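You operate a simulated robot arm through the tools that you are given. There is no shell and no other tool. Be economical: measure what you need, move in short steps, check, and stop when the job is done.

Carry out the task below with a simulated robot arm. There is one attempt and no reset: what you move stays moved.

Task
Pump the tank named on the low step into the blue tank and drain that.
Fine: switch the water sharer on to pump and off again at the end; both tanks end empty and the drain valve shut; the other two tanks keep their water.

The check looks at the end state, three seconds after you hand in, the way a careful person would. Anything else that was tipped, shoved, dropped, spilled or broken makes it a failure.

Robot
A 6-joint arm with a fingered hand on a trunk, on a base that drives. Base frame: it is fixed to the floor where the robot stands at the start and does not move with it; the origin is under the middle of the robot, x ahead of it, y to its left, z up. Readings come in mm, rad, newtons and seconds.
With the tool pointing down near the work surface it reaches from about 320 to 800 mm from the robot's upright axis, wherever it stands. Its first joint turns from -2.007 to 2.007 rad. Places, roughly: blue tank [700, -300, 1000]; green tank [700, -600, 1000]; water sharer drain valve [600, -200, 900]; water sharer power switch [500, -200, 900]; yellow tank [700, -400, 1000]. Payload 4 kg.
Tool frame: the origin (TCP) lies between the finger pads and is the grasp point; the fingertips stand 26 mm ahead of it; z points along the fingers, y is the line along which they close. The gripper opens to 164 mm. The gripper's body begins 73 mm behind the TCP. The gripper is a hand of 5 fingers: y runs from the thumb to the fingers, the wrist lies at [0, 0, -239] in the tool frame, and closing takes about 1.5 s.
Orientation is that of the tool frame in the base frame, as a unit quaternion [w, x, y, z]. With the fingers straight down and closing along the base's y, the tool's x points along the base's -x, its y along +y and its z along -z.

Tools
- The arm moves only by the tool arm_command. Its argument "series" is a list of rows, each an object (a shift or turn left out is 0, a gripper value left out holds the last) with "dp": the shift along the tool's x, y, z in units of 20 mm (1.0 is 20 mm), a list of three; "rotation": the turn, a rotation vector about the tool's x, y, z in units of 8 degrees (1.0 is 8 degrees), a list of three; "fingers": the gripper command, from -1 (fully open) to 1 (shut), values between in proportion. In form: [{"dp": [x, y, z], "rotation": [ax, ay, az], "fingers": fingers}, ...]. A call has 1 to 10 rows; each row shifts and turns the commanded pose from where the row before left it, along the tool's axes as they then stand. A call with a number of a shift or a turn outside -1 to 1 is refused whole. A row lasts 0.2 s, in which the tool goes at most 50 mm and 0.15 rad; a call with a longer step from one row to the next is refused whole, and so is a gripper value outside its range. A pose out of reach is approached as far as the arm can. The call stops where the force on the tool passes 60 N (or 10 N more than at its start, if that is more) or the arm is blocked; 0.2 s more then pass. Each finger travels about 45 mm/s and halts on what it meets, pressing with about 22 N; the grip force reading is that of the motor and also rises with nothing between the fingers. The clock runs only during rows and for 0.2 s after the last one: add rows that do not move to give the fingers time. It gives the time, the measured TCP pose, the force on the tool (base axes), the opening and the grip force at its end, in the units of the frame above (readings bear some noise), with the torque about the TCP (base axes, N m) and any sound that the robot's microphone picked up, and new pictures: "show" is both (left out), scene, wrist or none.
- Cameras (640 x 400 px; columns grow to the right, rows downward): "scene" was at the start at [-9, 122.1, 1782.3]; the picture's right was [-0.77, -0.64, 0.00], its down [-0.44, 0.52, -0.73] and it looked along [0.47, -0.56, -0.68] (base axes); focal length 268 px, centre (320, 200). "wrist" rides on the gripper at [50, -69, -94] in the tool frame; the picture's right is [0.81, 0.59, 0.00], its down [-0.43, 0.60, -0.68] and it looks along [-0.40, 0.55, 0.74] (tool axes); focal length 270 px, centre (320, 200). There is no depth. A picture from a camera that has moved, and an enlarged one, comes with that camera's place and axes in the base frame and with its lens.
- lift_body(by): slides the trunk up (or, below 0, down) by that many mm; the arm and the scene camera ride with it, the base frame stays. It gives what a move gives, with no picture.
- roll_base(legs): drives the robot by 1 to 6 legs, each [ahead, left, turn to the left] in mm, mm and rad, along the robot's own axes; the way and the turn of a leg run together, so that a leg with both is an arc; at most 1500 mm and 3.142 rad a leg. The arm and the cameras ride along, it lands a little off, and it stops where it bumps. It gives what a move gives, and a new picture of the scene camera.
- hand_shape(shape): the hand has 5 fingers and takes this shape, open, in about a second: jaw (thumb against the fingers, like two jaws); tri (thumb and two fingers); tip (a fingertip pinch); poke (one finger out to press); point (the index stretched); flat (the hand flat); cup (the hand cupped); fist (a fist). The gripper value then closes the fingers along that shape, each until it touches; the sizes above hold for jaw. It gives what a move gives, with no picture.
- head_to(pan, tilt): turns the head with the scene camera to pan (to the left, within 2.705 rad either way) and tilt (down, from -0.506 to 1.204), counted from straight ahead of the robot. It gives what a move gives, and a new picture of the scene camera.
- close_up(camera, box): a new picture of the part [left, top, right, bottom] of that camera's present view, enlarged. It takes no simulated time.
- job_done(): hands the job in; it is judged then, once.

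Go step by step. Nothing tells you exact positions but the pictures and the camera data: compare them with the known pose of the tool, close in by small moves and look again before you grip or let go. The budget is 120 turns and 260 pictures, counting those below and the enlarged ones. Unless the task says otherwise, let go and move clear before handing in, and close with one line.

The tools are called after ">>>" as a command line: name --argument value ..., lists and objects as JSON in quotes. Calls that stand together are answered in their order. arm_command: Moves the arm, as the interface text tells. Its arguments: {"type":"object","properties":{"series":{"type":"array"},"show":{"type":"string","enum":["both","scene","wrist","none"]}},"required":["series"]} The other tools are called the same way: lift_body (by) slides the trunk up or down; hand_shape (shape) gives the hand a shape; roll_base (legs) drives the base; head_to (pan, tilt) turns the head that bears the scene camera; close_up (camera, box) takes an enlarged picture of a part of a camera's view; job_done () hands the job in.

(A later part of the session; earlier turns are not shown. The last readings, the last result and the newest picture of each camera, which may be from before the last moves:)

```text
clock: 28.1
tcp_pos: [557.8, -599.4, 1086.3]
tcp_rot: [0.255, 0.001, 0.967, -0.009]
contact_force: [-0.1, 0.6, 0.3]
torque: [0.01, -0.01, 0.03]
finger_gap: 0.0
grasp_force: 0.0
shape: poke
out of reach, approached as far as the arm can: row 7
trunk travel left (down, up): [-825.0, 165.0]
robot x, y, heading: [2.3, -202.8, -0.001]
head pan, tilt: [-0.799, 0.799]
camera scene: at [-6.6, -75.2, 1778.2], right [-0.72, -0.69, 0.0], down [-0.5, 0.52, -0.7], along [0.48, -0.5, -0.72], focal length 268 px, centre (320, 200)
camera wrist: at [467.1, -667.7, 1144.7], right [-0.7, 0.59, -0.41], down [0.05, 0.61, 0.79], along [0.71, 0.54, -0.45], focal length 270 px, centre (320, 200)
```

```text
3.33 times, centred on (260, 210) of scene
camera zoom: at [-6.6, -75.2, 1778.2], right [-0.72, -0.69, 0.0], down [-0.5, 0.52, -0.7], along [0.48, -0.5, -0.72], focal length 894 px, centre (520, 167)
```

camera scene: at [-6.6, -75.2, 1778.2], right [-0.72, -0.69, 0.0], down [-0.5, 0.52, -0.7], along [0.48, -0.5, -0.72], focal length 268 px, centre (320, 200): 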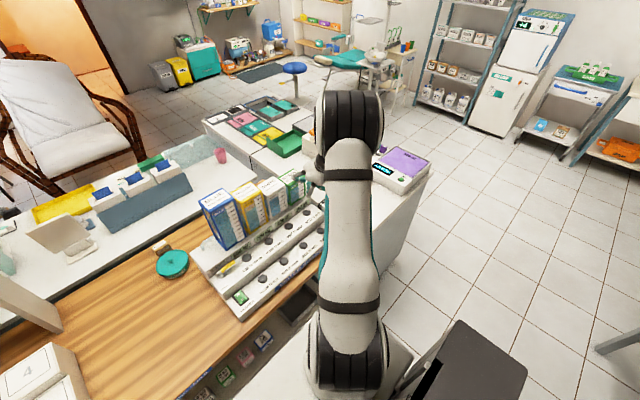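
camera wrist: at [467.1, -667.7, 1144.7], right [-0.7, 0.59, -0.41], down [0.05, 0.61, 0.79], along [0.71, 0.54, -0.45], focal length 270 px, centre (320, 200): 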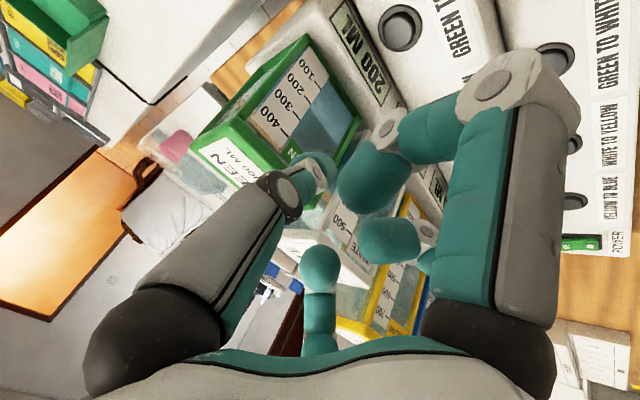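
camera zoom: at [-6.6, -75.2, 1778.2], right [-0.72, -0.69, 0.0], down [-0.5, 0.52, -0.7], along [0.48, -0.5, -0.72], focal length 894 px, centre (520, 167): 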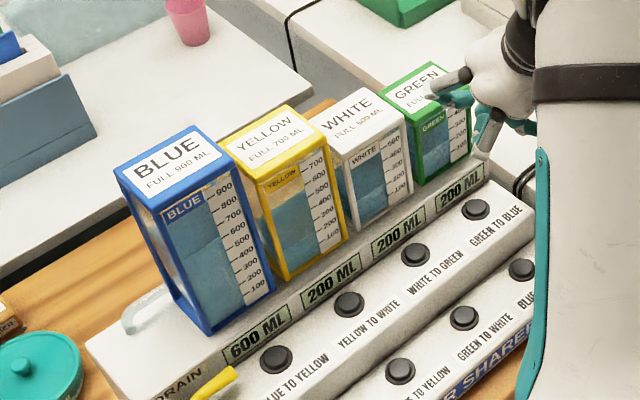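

The tank stands fine. The tip is now nearly above the button at about (573, -595), so I'll descend vertically with the tilted hand.

>>> arm_command --series '[{"dp": [0.49, 0.2, 0.87]}, {"dp": [0.49, 0, 0.87]}, {"dp": [0.49, 0, 0.87]}, {"dp": [0.49, 0, 0.87]}, {"dp": [0.49, 0, 0.87]}, {"dp": [0.49, 0, 0.87]}, {}]'

>>> close_up --camera "wrist" --box '[240, 60, 400, 200]'

>>> close_up --camera "scene" --box '[250, 150, 350, 250]'

```text
clock: 29.6
tcp_pos: [605.6, -617.1, 1021.0]
tcp_rot: [0.26, 0.003, 0.965, -0.018]
contact_force: [-21.3, 3.7, 38.6]
torque: [-0.02, -1.73, 0.71]
finger_gap: 0.0
grasp_force: 0.1
shape: poke
out of reach, approached as far as the arm can: row 1, 2, 3, 4, 5, 6
trunk travel left (down, up): [-825.0, 165.0]
robot x, y, heading: [-2.7, -203.6, -0.009]
head pan, tilt: [-0.799, 0.799]
stopped in row 7: the force on the tool passed its limit at 83 N (the readings are from after the stop); the commanded pose is now the measured one
camera scene: at [-13.8, -72.1, 1778.4], right [-0.72, -0.69, 0.0], down [-0.49, 0.52, -0.7], along [0.49, -0.5, -0.71], focal length 268 px, centre (320, 200)
camera wrist: at [513.7, -683.4, 1080.0], right [-0.69, 0.58, -0.42], down [0.04, 0.62, 0.78], along [0.72, 0.52, -0.45], focal length 270 px, centre (320, 200)
```

scene: 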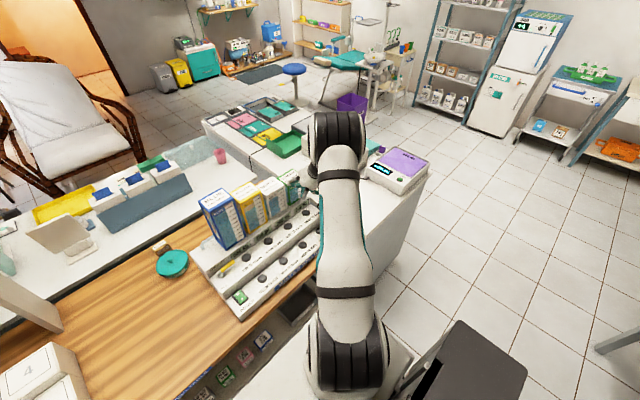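
wrist: 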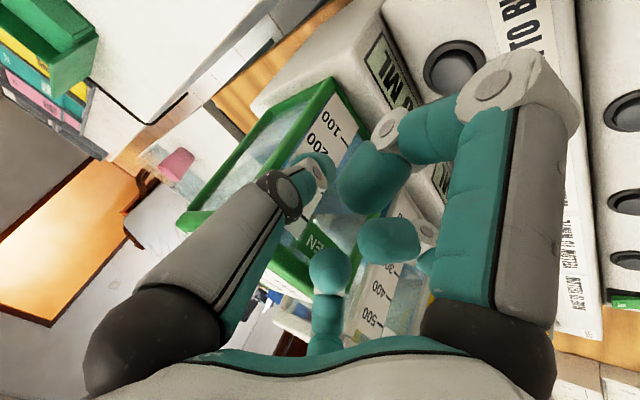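

```text
2.86 times, centred on (320, 130) of wrist
camera zoom: at [513.7, -683.4, 1080.0], right [-0.69, 0.58, -0.42], down [0.04, 0.62, 0.78], along [0.72, 0.52, -0.45], focal length 772 px, centre (320, 400)
```

zoom: 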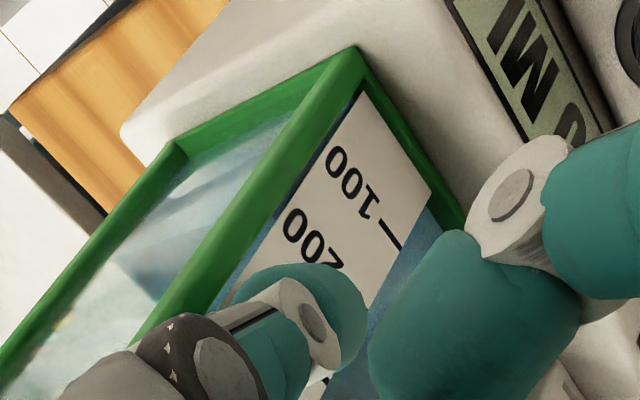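

```text
4.00 times, centred on (300, 200) of scene
camera zoom: at [-13.8, -72.1, 1778.4], right [-0.72, -0.69, 0.0], down [-0.49, 0.52, -0.7], along [0.49, -0.5, -0.71], focal length 1073 px, centre (400, 200)
```

zoom: 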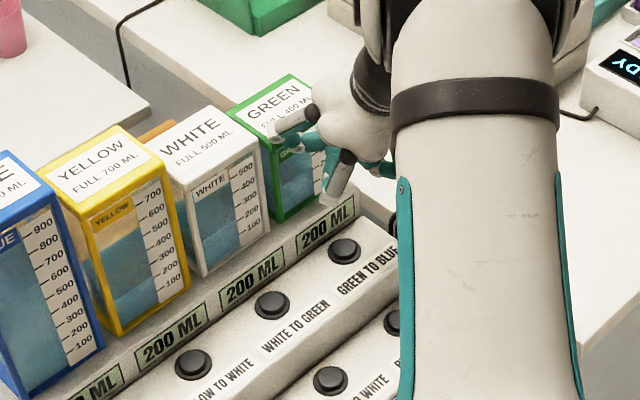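

Out of reach in that tilt: the arm drifted forward into the tank's top again instead of going down. I'll back off, straighten up, and look at the hand itself.

>>> arm_command --series '[{"dp": [0, 0, -1]}, {"dp": [0, 0, -1]}, {"dp": [0, 0, -1]}, {"dp": [0.5, 0, -1]}, {"dp": [1, 0, 0], "rotation": [0, 1, 0]}, {"dp": [1, 0, 0], "rotation": [0, 1, 0]}, {"dp": [1, 0, 0], "rotation": [0, 1, 0]}, {"dp": [1, 0, 0], "rotation": [0, 0.7, 0]}, {"dp": [1, 0, 0]}, {}]' --show "wrist"

>>> close_up --camera "scene" --box '[180, 130, 380, 270]'

```text
clock: 31.8
tcp_pos: [465.2, -614.5, 1054.2]
tcp_rot: [-0.001, 0.006, 1.0, -0.013]
contact_force: [-0.3, -0.2, -0.1]
torque: [0.01, 0.01, -0.02]
finger_gap: 0.0
grasp_force: 0.0
shape: poke
trunk travel left (down, up): [-825.0, 165.0]
robot x, y, heading: [0.6, -203.0, -0.006]
head pan, tilt: [-0.799, 0.799]
camera wrist: at [413.2, -679.4, 1149.7], right [-0.8, 0.6, -0.01], down [0.44, 0.61, 0.66], along [0.4, 0.52, -0.75], focal length 270 px, centre (320, 200)
```

wrist: 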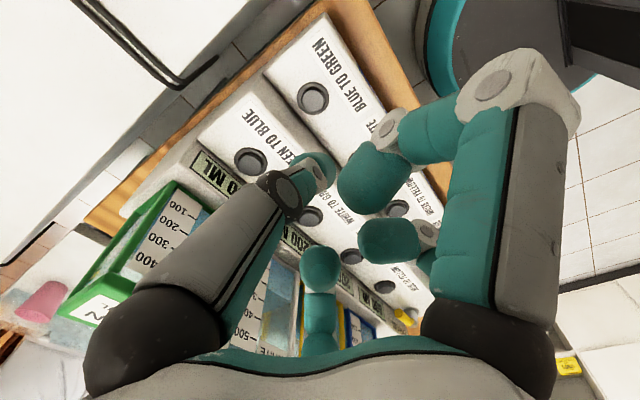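

```text
2.86 times, centred on (280, 200) of scene
camera zoom: at [-6.1, -75.1, 1778.2], right [-0.72, -0.69, 0.0], down [-0.5, 0.52, -0.7], along [0.48, -0.5, -0.72], focal length 766 px, centre (434, 200)
```

zoom: 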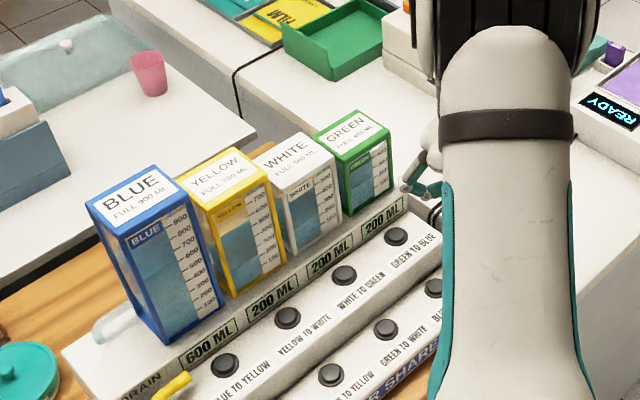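

Tanks and controls are unharmed. One spread finger of the poke shape sticks out toward the tank, so I'll try "point" and look.

>>> hand_shape --shape "point"

>>> arm_command --series '[{}]'

```text
clock: 32.7
tcp_pos: [464.6, -612.9, 1055.1]
tcp_rot: [-0.002, 0.006, 1.0, -0.013]
contact_force: [-0.1, -0.7, 0.0]
torque: [0.02, 0.03, 0.01]
finger_gap: 157.9
grasp_force: 0.0
shape: point
trunk travel left (down, up): [-825.0, 165.0]
robot x, y, heading: [1.6, -201.7, -0.002]
head pan, tilt: [-0.799, 0.799]
```

```text
clock: 33.1
tcp_pos: [463.9, -613.5, 1056.2]
tcp_rot: [-0.001, 0.007, 1.0, -0.013]
contact_force: [0.2, -0.7, -0.3]
torque: [-0.01, 0.01, -0.02]
finger_gap: 157.8
grasp_force: 0.2
shape: point
trunk travel left (down, up): [-825.0, 165.0]
robot x, y, heading: [-5.4, -202.4, -0.002]
head pan, tilt: [-0.799, 0.799]
camera scene: at [-6.6, -75.1, 1778.2], right [-0.72, -0.69, 0.0], down [-0.5, 0.52, -0.7], along [0.48, -0.5, -0.72], focal length 268 px, centre (320, 200)
camera wrist: at [413.0, -679.5, 1149.9], right [-0.8, 0.6, -0.01], down [0.44, 0.61, 0.66], along [0.4, 0.52, -0.75], focal length 270 px, centre (320, 200)
```

scene: 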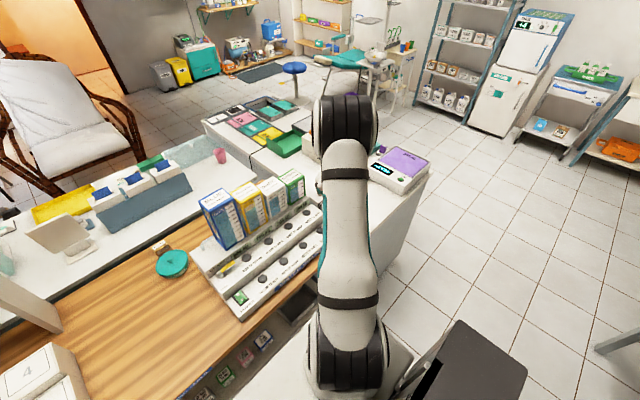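
wrist: 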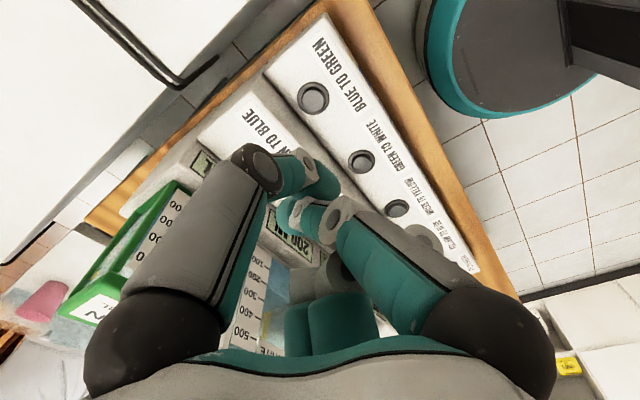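

I can't tell which finger is stretched from here. I'll bring the hand to where the head camera sees it well.

>>> arm_command --series '[{"dp": [0, 1, -1]}, {"dp": [0, 1, -1]}, {"dp": [0, 1, -1]}, {"dp": [0, 1, -1]}, {"dp": [0, 1, -1]}, {"dp": [0, 1, -1]}, {"dp": [0, 1, -1]}, {"dp": [0, 1, -1]}, {"dp": [0, 1, 0]}, {"dp": [0, 1, 0]}]' --show "none"

>>> arm_command --series '[{"dp": [0, 1, 0]}, {"dp": [0, 1, 0]}, {"dp": [0, 1, 0]}, {"dp": [0, 1, 0]}, {"dp": [0, 1, 0]}, {}]' --show "none"

>>> head_to --pan -0.45 --tilt 0.7

>>> close_up --camera "scene" --box '[230, 120, 430, 250]'

```text
clock: 35.3
tcp_pos: [467.2, -408.1, 1210.2]
tcp_rot: [0.0, 0.006, 1.0, -0.013]
contact_force: [-0.1, 1.3, 0.1]
torque: [-0.03, 0.0, 0.03]
finger_gap: 158.1
grasp_force: 0.1
shape: point
trunk travel left (down, up): [-825.0, 165.0]
robot x, y, heading: [0.6, -203.6, -0.005]
head pan, tilt: [-0.799, 0.799]
```

```text
clock: 36.7
tcp_pos: [470.3, -308.0, 1206.8]
tcp_rot: [-0.001, 0.007, 1.0, -0.012]
contact_force: [0.4, -0.5, -1.1]
torque: [0.01, -0.01, -0.03]
finger_gap: 158.2
grasp_force: 0.0
shape: point
trunk travel left (down, up): [-825.0, 165.0]
robot x, y, heading: [-0.8, -203.4, -0.004]
head pan, tilt: [-0.799, 0.799]
```

```text
clock: 37.5
tcp_pos: [469.0, -308.3, 1206.2]
tcp_rot: [-0.001, 0.008, 1.0, -0.013]
contact_force: [0.7, -0.8, -0.5]
torque: [0.0, -0.05, 0.02]
finger_gap: 158.1
grasp_force: 0.1
shape: point
trunk travel left (down, up): [-825.0, 165.0]
robot x, y, heading: [-0.8, -201.2, -0.005]
head pan, tilt: [-0.45, 0.7]
camera scene: at [13.7, -54.3, 1786.4], right [-0.44, -0.9, 0.0], down [-0.58, 0.28, -0.76], along [0.69, -0.34, -0.64], focal length 268 px, centre (320, 200)
```

scene: 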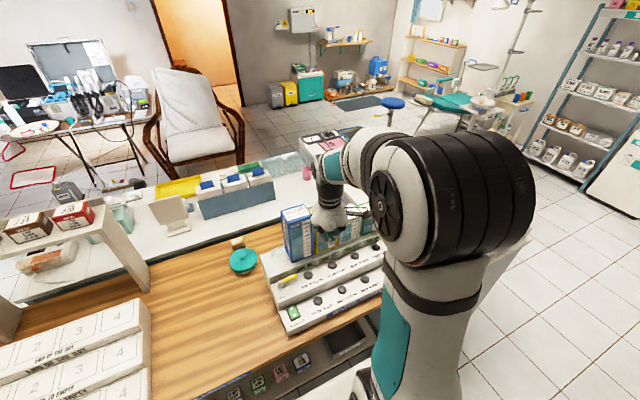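

```text
3.08 times, centred on (330, 185) of scene
camera zoom: at [13.7, -54.3, 1786.4], right [-0.44, -0.9, 0.0], down [-0.58, 0.28, -0.76], along [0.69, -0.34, -0.64], focal length 825 px, centre (289, 246)
```

zoom: 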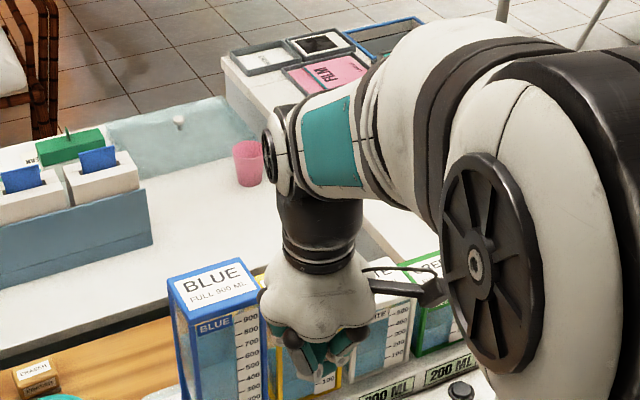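

The point shape looks compact. I'll close the hand in it and look, then compare with the closed poke shape.

>>> arm_command --series '[{"fingers": 1}, {}, {}, {}, {}, {}, {}, {}]'

>>> hand_shape --shape "poke"

>>> arm_command --series '[{"fingers": 1}, {}, {}, {}, {}, {}, {}, {}]'

>>> close_up --camera "scene" --box '[270, 150, 390, 250]'

```text
clock: 39.3
tcp_pos: [470.2, -308.0, 1207.3]
tcp_rot: [0.0, 0.006, 1.0, -0.012]
contact_force: [-0.4, 0.2, 0.2]
torque: [0.02, 0.0, -0.04]
finger_gap: 158.2
grasp_force: 0.0
shape: point
trunk travel left (down, up): [-825.0, 165.0]
robot x, y, heading: [-3.2, -202.1, -0.0]
head pan, tilt: [-0.45, 0.7]
camera scene: at [13.7, -54.2, 1786.4], right [-0.44, -0.9, 0.0], down [-0.58, 0.28, -0.76], along [0.69, -0.34, -0.64], focal length 268 px, centre (320, 200)
camera wrist: at [418.6, -373.8, 1302.2], right [-0.8, 0.6, -0.01], down [0.44, 0.61, 0.66], along [0.4, 0.52, -0.75], focal length 270 px, centre (320, 200)
```

scene: 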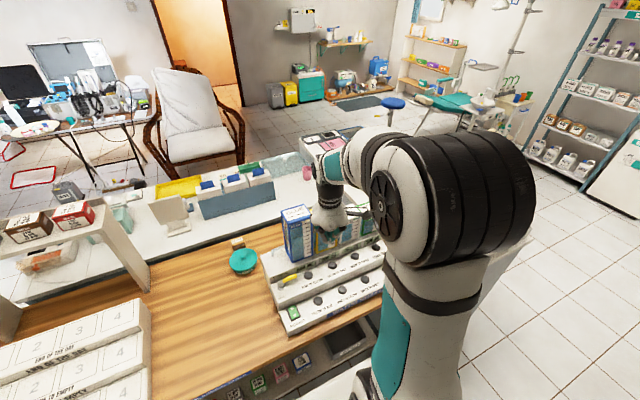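
wrist: 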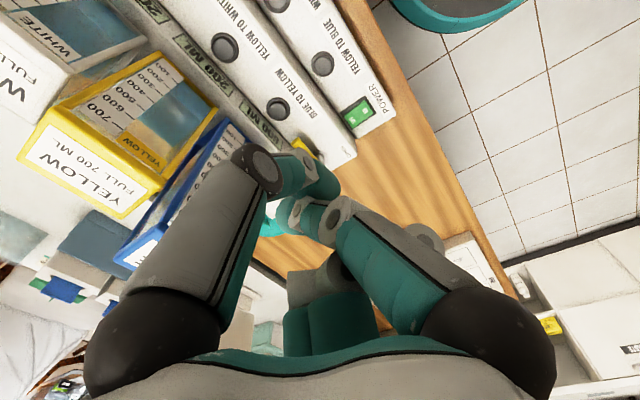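

```text
clock: 40.2
tcp_pos: [469.8, -308.8, 1206.7]
tcp_rot: [-0.001, 0.007, 1.0, -0.013]
contact_force: [0.2, -0.4, -0.5]
torque: [-0.01, -0.01, 0.02]
finger_gap: 0.1
grasp_force: 0.0
shape: poke
trunk travel left (down, up): [-825.0, 165.0]
robot x, y, heading: [1.1, -203.0, -0.008]
head pan, tilt: [-0.45, 0.7]
```

```text
clock: 42.0
tcp_pos: [469.8, -307.1, 1207.9]
tcp_rot: [-0.001, 0.006, 1.0, -0.013]
contact_force: [0.3, 0.1, -0.4]
torque: [-0.01, -0.01, 0.0]
finger_gap: 0.0
grasp_force: 22.4
shape: jaw
trunk travel left (down, up): [-825.0, 165.0]
robot x, y, heading: [-1.4, -203.2, -0.015]
head pan, tilt: [-0.45, 0.7]
camera scene: at [13.7, -54.1, 1786.4], right [-0.44, -0.9, 0.0], down [-0.58, 0.28, -0.76], along [0.69, -0.34, -0.64], focal length 268 px, centre (320, 200)
camera wrist: at [418.6, -373.8, 1302.2], right [-0.8, 0.6, -0.01], down [0.44, 0.61, 0.66], along [0.4, 0.52, -0.75], focal length 270 px, centre (320, 200)
```

scene: 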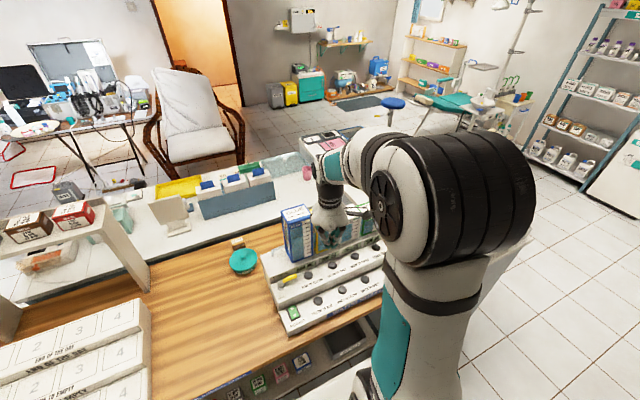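
wrist: 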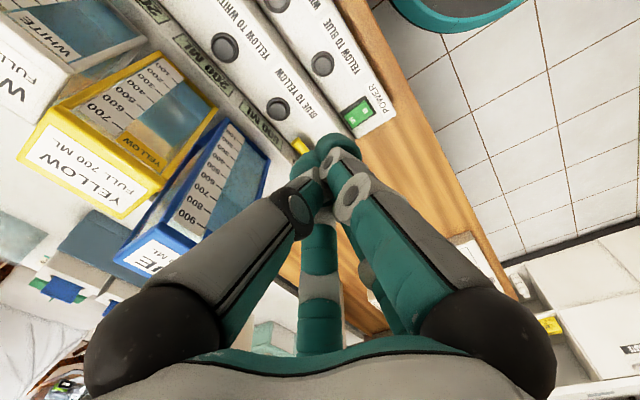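

```text
4.00 times, centred on (330, 200) of scene
camera zoom: at [13.7, -54.1, 1786.4], right [-0.44, -0.9, 0.0], down [-0.58, 0.28, -0.76], along [0.69, -0.34, -0.64], focal length 1073 px, centre (280, 200)
```

zoom: 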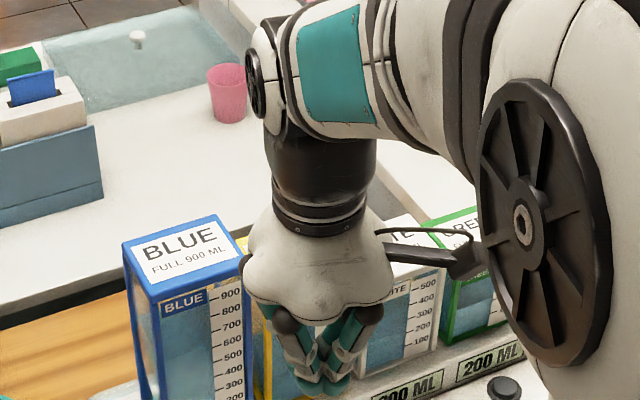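

Closing gives the closed jaw: all fingertips meet in a slim cone on the axis, which makes a better poker. I'll go back to the green end, high up, and add a small yaw and a 12° tilt for clearance.

>>> arm_command --series '[{"dp": [0, -1, 0]}, {"dp": [0, -1, 0]}, {"dp": [0, -1, 0]}, {"dp": [0, -1, 0]}, {"dp": [0, -1, 0]}, {"dp": [0, -1, 0]}, {"dp": [0, -1, 0]}, {"dp": [0, -1, 0]}, {"dp": [0, -1, 0]}, {"dp": [0, -1, 0]}]' --show "none"

>>> arm_command --series '[{"dp": [-0.8, -1, 0]}, {"dp": [-0.8, -1, 0]}, {"dp": [-0.8, -1, 0]}, {"dp": [-0.8, -1, 0]}, {"dp": [-0.8, -0.4, 0]}, {"rotation": [0, 0, 1]}, {"rotation": [0, 0, 1]}, {"rotation": [-0.23, -0.71, 0.25]}, {"rotation": [-0.23, -0.71, 0]}, {}]' --show "wrist"

```text
clock: 44.2
tcp_pos: [466.4, -509.1, 1211.7]
tcp_rot: [-0.001, 0.006, 1.0, -0.013]
contact_force: [-0.8, 0.3, -0.1]
torque: [0.01, -0.01, 0.02]
finger_gap: 0.2
grasp_force: 22.0
shape: jaw
trunk travel left (down, up): [-825.0, 165.0]
robot x, y, heading: [-3.5, -200.1, -0.007]
head pan, tilt: [-0.45, 0.7]
```

```text
clock: 46.4
tcp_pos: [545.6, -596.9, 1214.7]
tcp_rot: [0.104, 0.161, 0.981, 0.004]
contact_force: [-0.9, -0.3, -0.2]
torque: [0.0, 0.0, 0.03]
finger_gap: 0.1
grasp_force: 22.0
shape: jaw
trunk travel left (down, up): [-825.0, 165.0]
robot x, y, heading: [1.6, -198.7, -0.006]
head pan, tilt: [-0.45, 0.7]
camera wrist: at [457.9, -644.7, 1292.3], right [-0.56, 0.81, -0.14], down [0.45, 0.45, 0.78], along [0.69, 0.37, -0.62], focal length 270 px, centre (320, 200)
```

wrist: 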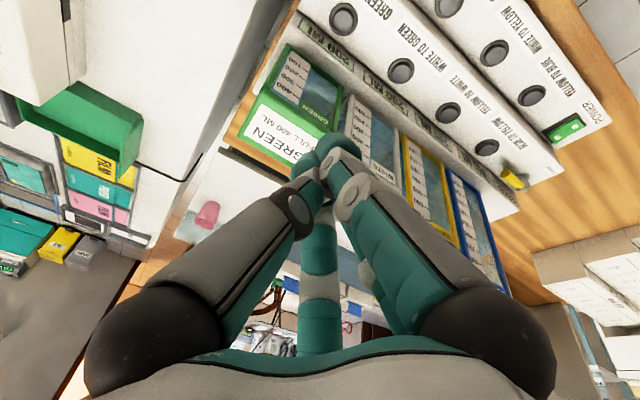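

No reach trouble so far. I'll bring the tip to x≈568 and descend partway, staying above the tank top, and check the reach.

>>> arm_command --series '[{"dp": [-0.786, 0.27, 0.174]}, {"dp": [0.203, -0.041, 0.977]}, {"dp": [0.203, -0.041, 0.977]}, {"dp": [0.203, -0.041, 0.977]}, {"dp": [0.203, -0.041, 0.977]}, {"dp": [0.203, -0.041, 0.977]}, {}]' --show "wrist"

```text
clock: 48.0
tcp_pos: [563.3, -598.8, 1114.7]
tcp_rot: [0.104, 0.16, 0.982, 0.004]
contact_force: [0.3, -0.2, -0.7]
torque: [-0.02, -0.03, 0.0]
finger_gap: 0.1
grasp_force: 22.2
shape: jaw
trunk travel left (down, up): [-825.0, 165.0]
robot x, y, heading: [-1.4, -202.9, -0.01]
head pan, tilt: [-0.45, 0.7]
camera wrist: at [474.3, -645.1, 1192.2], right [-0.56, 0.81, -0.14], down [0.45, 0.45, 0.77], along [0.69, 0.37, -0.62], focal length 270 px, centre (320, 200)
```

wrist: 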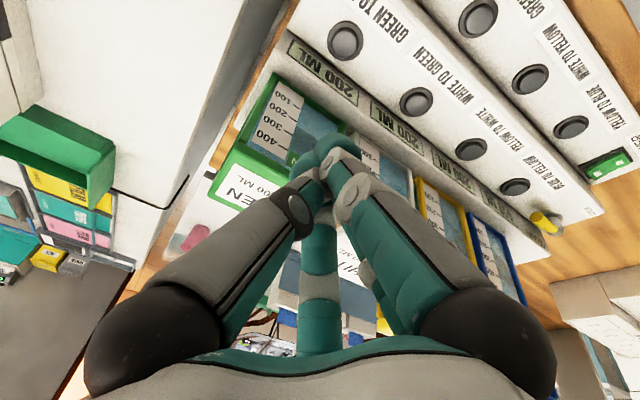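

Reach is fine and the button checks out at (573, -598). Continuing down.

>>> arm_command --series '[{"dp": [0.203, -0.041, 0.977]}, {"dp": [0.203, -0.041, 0.977]}, {"dp": [0.203, -0.041, 0.977]}, {"dp": [0.203, -0.041, 0.977]}, {"dp": [0.203, -0.041, 0.977]}, {"dp": [0.203, -0.041, 0.977]}, {"dp": [0.203, -0.041, 0.977]}, {}]' --show "both"

>>> close_up --camera "wrist" --box '[240, 60, 440, 200]'

```text
clock: 49.8
tcp_pos: [562.7, -597.1, 974.7]
tcp_rot: [0.104, 0.161, 0.981, 0.005]
contact_force: [0.8, -0.3, -1.0]
torque: [-0.02, -0.01, 0.01]
finger_gap: 0.0
grasp_force: 21.6
shape: jaw
trunk travel left (down, up): [-825.0, 165.0]
robot x, y, heading: [-2.6, -203.3, -0.003]
head pan, tilt: [-0.45, 0.7]
camera scene: at [13.5, -54.1, 1786.4], right [-0.44, -0.9, 0.0], down [-0.58, 0.28, -0.77], along [0.69, -0.34, -0.64], focal length 268 px, centre (320, 200)
camera wrist: at [474.1, -644.4, 1052.5], right [-0.56, 0.81, -0.14], down [0.45, 0.45, 0.77], along [0.69, 0.37, -0.62], focal length 270 px, centre (320, 200)
```

scene: 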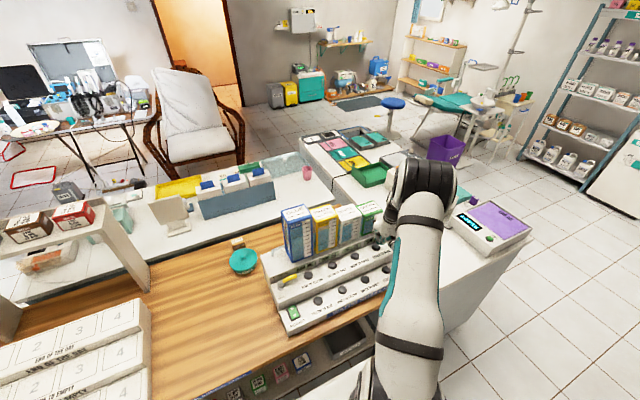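
wrist: 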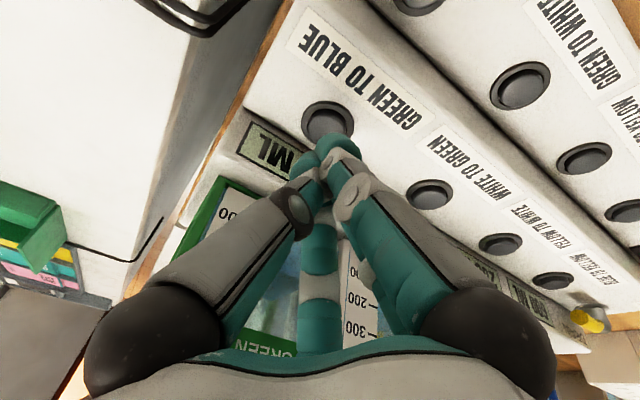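

```text
2.86 times, centred on (340, 130) of wrist
camera zoom: at [474.1, -644.4, 1052.5], right [-0.56, 0.81, -0.14], down [0.45, 0.45, 0.77], along [0.69, 0.37, -0.62], focal length 772 px, centre (263, 400)
```

zoom: 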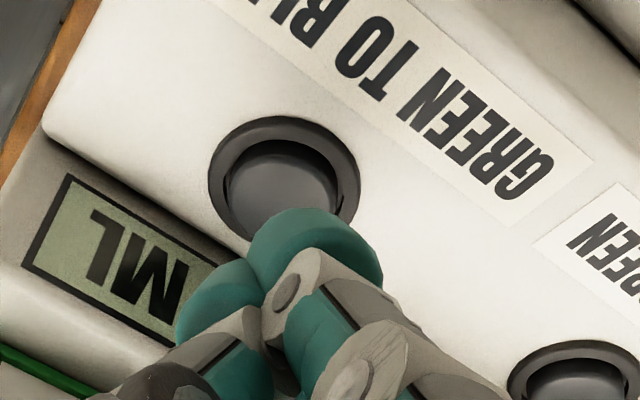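

The tip cluster is a few mm short of the button's middle; I'll correct that and press down with care.

>>> arm_command --series '[{"dp": [-0.214, 0.284, 0.056]}, {"dp": [0.162, -0.033, 0.78]}, {"dp": [0.122, -0.025, 0.586]}, {"dp": [0.081, -0.016, 0.39]}, {"dp": [0.061, -0.012, 0.293]}, {"dp": [0.041, -0.008, 0.195]}, {"dp": [0.041, -0.008, 0.195]}, {"dp": [0.041, -0.008, 0.195]}]' --show "wrist"

>>> close_up --camera "wrist" --box '[200, 60, 440, 200]'

```text
clock: 51.8
tcp_pos: [569.9, -594.9, 931.1]
tcp_rot: [0.112, 0.161, 0.981, 0.0]
contact_force: [-8.6, 9.3, 32.7]
torque: [0.51, 0.41, 0.02]
finger_gap: 0.1
grasp_force: 21.9
shape: jaw
trunk travel left (down, up): [-825.0, 165.0]
robot x, y, heading: [4.2, -198.5, -0.003]
head pan, tilt: [-0.45, 0.7]
heard: click
stopped in row 8: the force on the tool passed its limit at 62 N (the readings are from after the stop); the commanded pose is now the measured one
camera wrist: at [480.4, -641.4, 1008.2], right [-0.56, 0.81, -0.16], down [0.44, 0.45, 0.78], along [0.7, 0.37, -0.61], focal length 270 px, centre (320, 200)
```

wrist: 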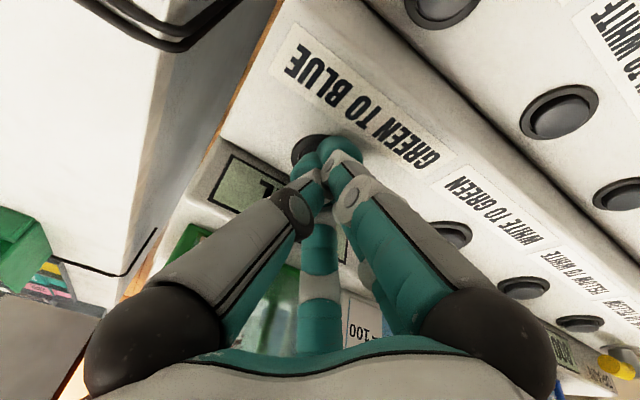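

```text
2.67 times, centred on (320, 130) of wrist
camera zoom: at [480.4, -641.4, 1008.2], right [-0.56, 0.81, -0.16], down [0.44, 0.45, 0.78], along [0.7, 0.37, -0.61], focal length 721 px, centre (320, 387)
```

zoom: 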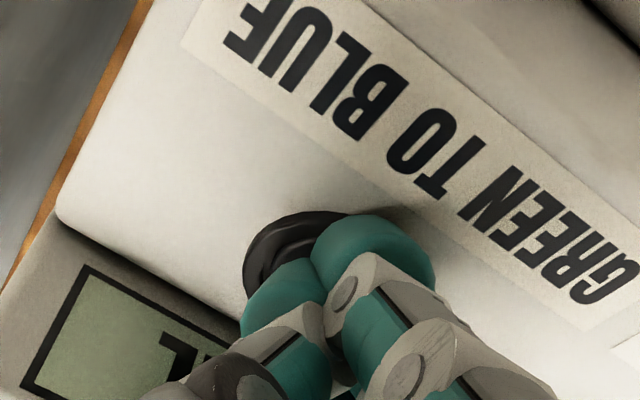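

A click was heard. I'll lift off and watch the displays.

>>> arm_command --series '[{"dp": [-0.203, 0.041, -0.977]}, {"dp": [-0.203, 0.041, -0.977]}, {"dp": [-0.203, 0.041, -0.977]}, {}, {}]' --show "wrist"

>>> head_to --pan -0.6 --tilt 0.8

>>> close_up --camera "scene" --box '[210, 120, 390, 240]'

```text
clock: 53.0
tcp_pos: [570.9, -597.4, 985.7]
tcp_rot: [0.108, 0.161, 0.981, 0.001]
contact_force: [0.5, -0.2, -0.4]
torque: [-0.01, 0.04, 0.0]
finger_gap: 0.0
grasp_force: 22.2
shape: jaw
trunk travel left (down, up): [-825.0, 165.0]
robot x, y, heading: [1.9, -202.7, -0.004]
head pan, tilt: [-0.45, 0.7]
camera wrist: at [481.8, -643.9, 1064.6], right [-0.56, 0.81, -0.15], down [0.44, 0.45, 0.78], along [0.7, 0.37, -0.61], focal length 270 px, centre (320, 200)
```

wrist: 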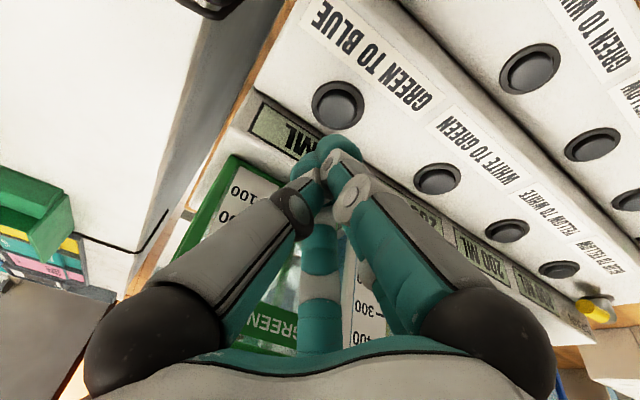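

```text
clock: 53.6
tcp_pos: [570.1, -597.3, 987.0]
tcp_rot: [0.108, 0.161, 0.981, 0.001]
contact_force: [0.5, 0.4, -0.4]
torque: [0.02, -0.01, 0.01]
finger_gap: 0.0
grasp_force: 21.9
shape: jaw
trunk travel left (down, up): [-825.0, 165.0]
robot x, y, heading: [1.0, -202.8, -0.007]
head pan, tilt: [-0.6, 0.799]
camera scene: at [3.7, -62.7, 1778.2], right [-0.57, -0.82, 0.0], down [-0.59, 0.41, -0.7], along [0.57, -0.4, -0.72], focal length 268 px, centre (320, 200)
```

scene: 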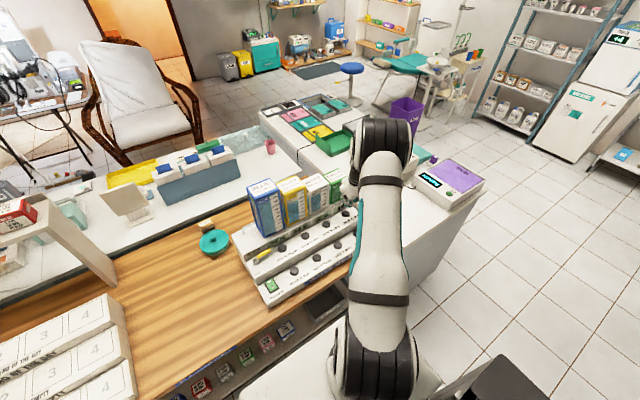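

```text
3.33 times, centred on (300, 180) of scene
camera zoom: at [3.7, -62.7, 1778.2], right [-0.57, -0.82, 0.0], down [-0.59, 0.41, -0.7], along [0.57, -0.4, -0.72], focal length 894 px, centre (387, 267)
```

zoom: 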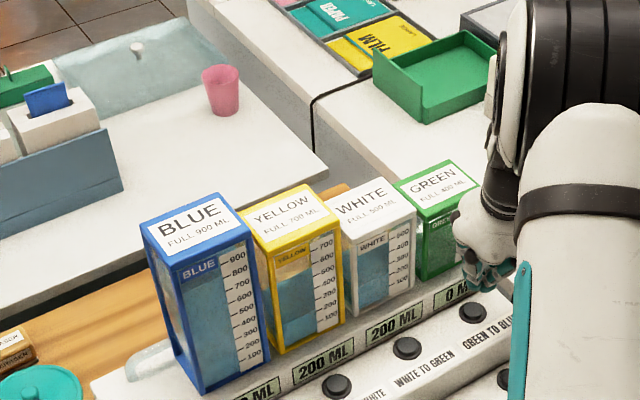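

Green now reads 0 ML. I'll rise, straighten the hand and go look at the drain valve.

>>> arm_command --series '[{"dp": [-0.203, 0.041, -0.977]}, {"dp": [-0.203, 0.041, -0.977]}, {"dp": [-0.203, 0.041, -0.977]}, {"dp": [-0.203, 0.041, -0.977]}, {"dp": [-0.203, 0.041, -0.977]}, {"rotation": [0.23, 0.71, 0]}, {"rotation": [0.23, 0.71, 0]}, {"rotation": [0, 0, -1]}, {"rotation": [0, 0, -1]}, {"rotation": [0, 0, -0.3]}]' --show "none"

>>> arm_command --series '[{"dp": [1, 1, -1]}, {"dp": [1, 1, -1]}, {"dp": [1, 1, -1]}, {"dp": [1, 1, -1]}, {"dp": [0, 1, -1]}, {"dp": [0, 1, 0]}, {"dp": [0, 1, 0]}, {"dp": [0, 1, 0]}, {"dp": [0, 1, 0]}, {"dp": [0, 1, 0]}]' --show "none"

>>> arm_command --series '[{"dp": [0, 1, 0]}, {"dp": [0, 1, 0]}, {"dp": [0, 1, 0]}, {"dp": [0, 1, 0]}, {"dp": [0, 1, 0]}, {"dp": [0, 1, 0]}, {"dp": [0, 1, 0]}, {"dp": [0, 1, 0]}, {}]'

>>> close_up --camera "scene" --box '[220, 160, 370, 290]'

```text
clock: 55.9
tcp_pos: [570.7, -595.2, 1085.4]
tcp_rot: [0.003, 0.003, 1.0, -0.014]
contact_force: [0.5, -0.5, 0.0]
torque: [0.0, 0.02, -0.03]
finger_gap: 0.1
grasp_force: 22.4
shape: jaw
trunk travel left (down, up): [-825.0, 165.0]
robot x, y, heading: [-2.1, -204.4, -0.005]
head pan, tilt: [-0.6, 0.799]
```

```text
clock: 58.0
tcp_pos: [490.9, -391.8, 1178.3]
tcp_rot: [0.004, 0.004, 1.0, -0.016]
contact_force: [-0.7, 0.1, 0.2]
torque: [-0.01, 0.03, 0.0]
finger_gap: 0.0
grasp_force: 21.8
shape: jaw
trunk travel left (down, up): [-825.0, 165.0]
robot x, y, heading: [-0.2, -200.9, -0.009]
head pan, tilt: [-0.6, 0.799]
```

```text
clock: 60.0
tcp_pos: [492.6, -232.3, 1173.9]
tcp_rot: [0.002, 0.004, 1.0, -0.015]
contact_force: [0.6, 0.2, -0.5]
torque: [0.04, -0.02, -0.02]
finger_gap: 0.0
grasp_force: 21.9
shape: jaw
trunk travel left (down, up): [-825.0, 165.0]
robot x, y, heading: [-0.3, -206.1, -0.008]
head pan, tilt: [-0.6, 0.799]
camera scene: at [3.6, -63.0, 1778.2], right [-0.57, -0.82, 0.0], down [-0.59, 0.41, -0.7], along [0.57, -0.4, -0.72], focal length 268 px, centre (320, 200)
camera wrist: at [440.8, -297.2, 1268.6], right [-0.81, 0.59, -0.02], down [0.43, 0.61, 0.66], along [0.41, 0.52, -0.75], focal length 270 px, centre (320, 200)
```

scene: 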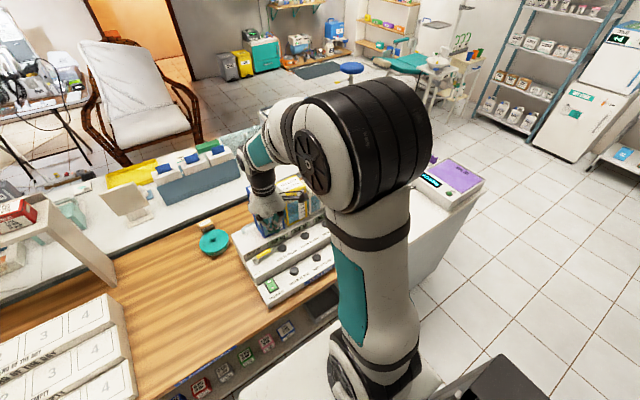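
wrist: 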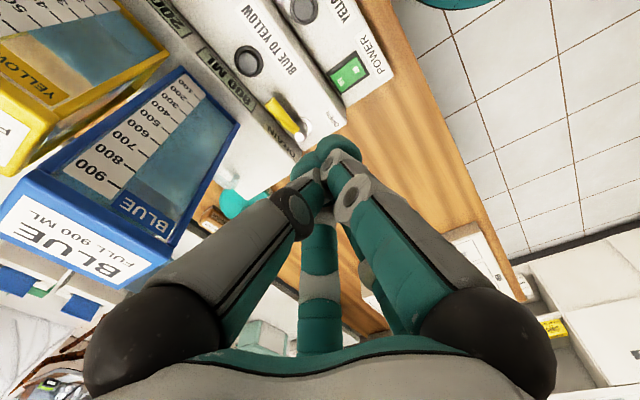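

```text
3.08 times, centred on (295, 225) of scene
camera zoom: at [3.6, -63.0, 1778.2], right [-0.57, -0.82, 0.0], down [-0.59, 0.41, -0.7], along [0.57, -0.4, -0.72], focal length 825 px, centre (397, 123)
```

zoom: 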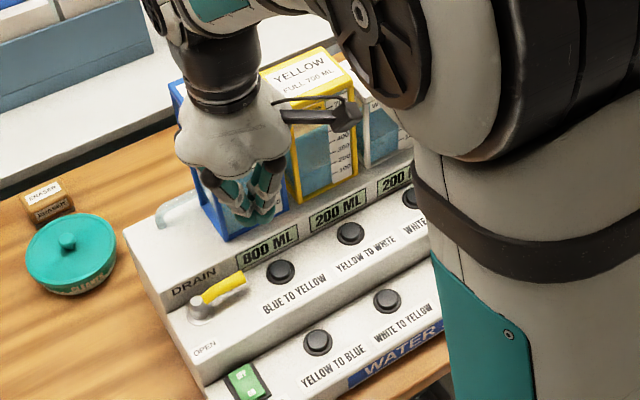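

Blue shows 800 ML. Now a closer look at the lever to triangulate it.

>>> close_up --camera "wrist" --box '[230, 60, 350, 180]'

>>> close_up --camera "scene" --box '[230, 210, 310, 290]'

```text
3.33 times, centred on (290, 120) of wrist
camera zoom: at [440.8, -297.2, 1268.6], right [-0.81, 0.59, -0.02], down [0.43, 0.61, 0.66], along [0.41, 0.52, -0.75], focal length 901 px, centre (420, 467)
```

zoom: 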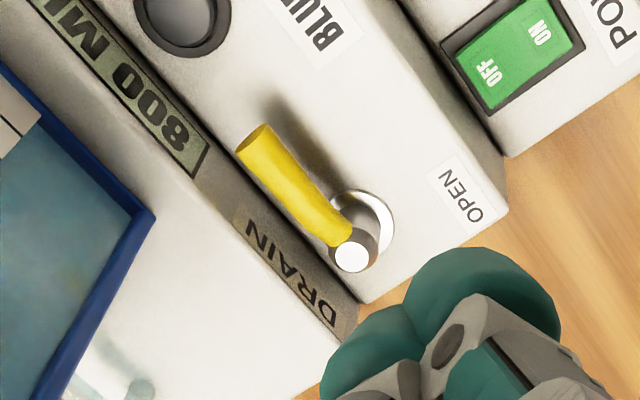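

```text
5.00 times, centred on (270, 250) of scene
camera zoom: at [3.6, -63.0, 1778.2], right [-0.57, -0.82, 0.0], down [-0.59, 0.41, -0.7], along [0.57, -0.4, -0.72], focal length 1341 px, centre (570, -50)
```

zoom: 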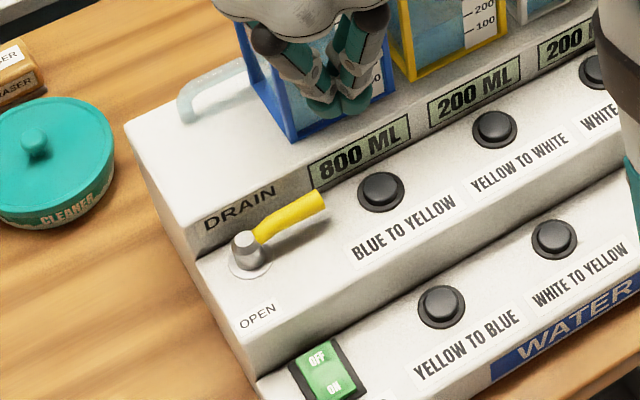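

The lever runs from the pivot at about (579, -173, 920) to its tip at (574, -234, 934). OPEN is toward me, and there's about 19 mm of gap behind the lever. I'll try the fingertip pinch with the hand yawed 90°.

>>> arm_command --series '[{"dp": [-0.5, 0.5, 0], "rotation": [0, 0, 1]}, {"rotation": [0, 0, 1]}, {"rotation": [0, 0, 1]}, {"rotation": [0, 0, 1]}, {"rotation": [0, 0, 1]}, {"rotation": [0, 0, 1]}, {"rotation": [0, 0, 1]}, {"rotation": [0, 0, 1]}, {"rotation": [0, 0, 1]}, {"rotation": [0, 0, 1]}]' --show "none"

>>> arm_command --series '[{"rotation": [0, 0, 1]}, {"rotation": [0, 0, 0.2], "fingers": -1}]' --show "none"

>>> hand_shape --shape "tip"

>>> arm_command --series '[{}]'

>>> close_up --camera "scene" --box '[220, 160, 340, 270]'

```text
clock: 62.2
tcp_pos: [503.3, -222.6, 1172.9]
tcp_rot: [0.012, 0.646, 0.764, -0.011]
contact_force: [0.0, -0.1, 0.3]
torque: [-0.01, -0.04, 0.03]
finger_gap: 0.2
grasp_force: 22.5
shape: jaw
trunk travel left (down, up): [-825.0, 165.0]
robot x, y, heading: [1.9, -204.8, -0.006]
head pan, tilt: [-0.6, 0.799]
```

```text
clock: 62.9
tcp_pos: [502.4, -222.8, 1174.1]
tcp_rot: [0.012, 0.707, 0.707, -0.008]
contact_force: [0.4, 1.3, 0.8]
torque: [0.02, 0.02, 0.03]
finger_gap: 161.2
grasp_force: 0.1
shape: jaw
trunk travel left (down, up): [-825.0, 165.0]
robot x, y, heading: [-4.5, -201.2, -0.002]
head pan, tilt: [-0.6, 0.799]
```

```text
clock: 63.8
tcp_pos: [502.1, -221.6, 1174.8]
tcp_rot: [0.012, 0.707, 0.707, -0.009]
contact_force: [-0.2, -1.0, -1.0]
torque: [0.0, 0.0, -0.03]
finger_gap: 163.8
grasp_force: 0.0
shape: tip
trunk travel left (down, up): [-825.0, 165.0]
robot x, y, heading: [-1.0, -206.8, -0.005]
head pan, tilt: [-0.6, 0.799]
```

```text
clock: 64.2
tcp_pos: [501.5, -223.3, 1174.2]
tcp_rot: [0.012, 0.707, 0.708, -0.008]
contact_force: [0.6, -0.2, -0.4]
torque: [0.04, 0.03, 0.02]
finger_gap: 163.9
grasp_force: 0.1
shape: tip
trunk travel left (down, up): [-825.0, 165.0]
robot x, y, heading: [-4.1, -204.1, -0.005]
head pan, tilt: [-0.6, 0.799]
camera scene: at [3.5, -62.6, 1778.2], right [-0.57, -0.82, 0.0], down [-0.59, 0.41, -0.7], along [0.57, -0.4, -0.72], focal length 268 px, centre (320, 200)
camera wrist: at [432.1, -168.3, 1265.6], right [0.59, 0.81, -0.02], down [0.59, -0.41, 0.69], along [0.55, -0.42, -0.72], focal length 270 px, centre (320, 200)
```

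scene: 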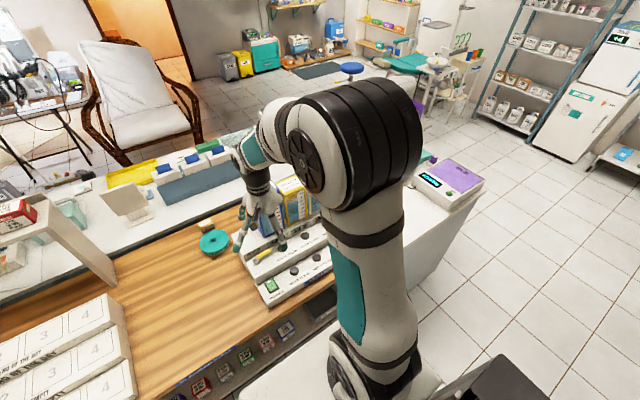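
wrist: 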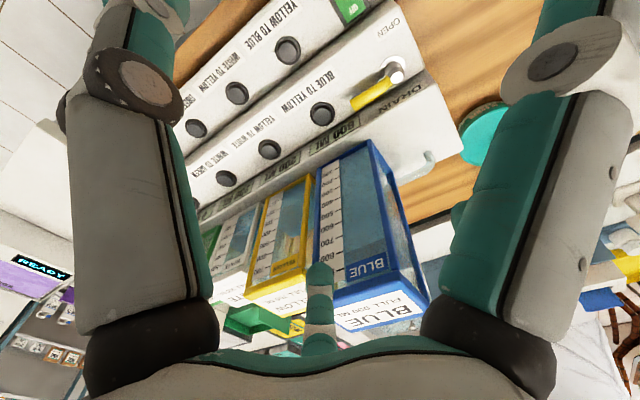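

```text
3.64 times, centred on (280, 215) of scene
camera zoom: at [3.5, -62.6, 1778.2], right [-0.57, -0.82, 0.0], down [-0.59, 0.41, -0.7], along [0.57, -0.4, -0.72], focal length 975 px, centre (466, 146)
```

zoom: 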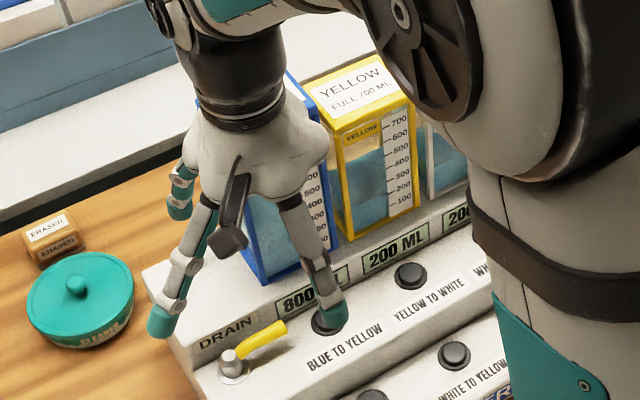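

Fully open is far too wide; I'll narrow the pinch to about 40 mm and look.

>>> arm_command --series '[{"fingers": 0.5}, {}, {}, {}, {}, {}, {}, {}]'

>>> close_up --camera "scene" --box '[220, 160, 340, 270]'

```text
clock: 66.0
tcp_pos: [502.3, -221.7, 1175.1]
tcp_rot: [0.013, 0.707, 0.707, -0.008]
contact_force: [-0.4, -1.0, 1.6]
torque: [-0.03, 0.0, -0.02]
finger_gap: 41.3
grasp_force: 0.0
shape: tip
trunk travel left (down, up): [-825.0, 165.0]
robot x, y, heading: [-2.0, -203.2, -0.006]
head pan, tilt: [-0.6, 0.799]
camera scene: at [3.5, -62.6, 1778.2], right [-0.57, -0.82, 0.0], down [-0.59, 0.41, -0.7], along [0.57, -0.4, -0.72], focal length 268 px, centre (320, 200)
camera wrist: at [432.1, -168.3, 1265.6], right [0.59, 0.81, -0.02], down [0.59, -0.41, 0.69], along [0.55, -0.42, -0.72], focal length 270 px, centre (320, 200)
```

scene: 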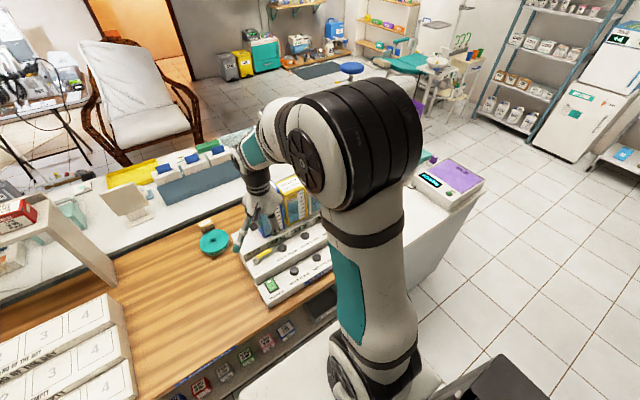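
wrist: 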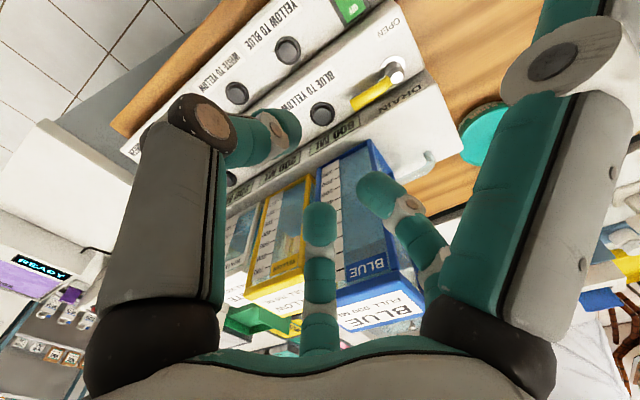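

```text
3.64 times, centred on (280, 215) of scene
camera zoom: at [3.5, -62.6, 1778.2], right [-0.57, -0.82, 0.0], down [-0.59, 0.41, -0.7], along [0.57, -0.4, -0.72], focal length 975 px, centre (466, 146)
```

zoom: 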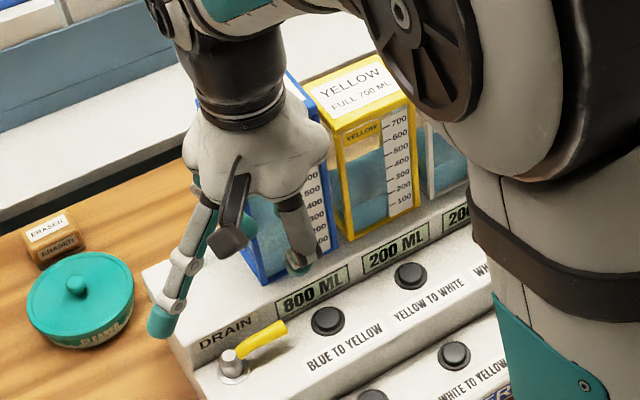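

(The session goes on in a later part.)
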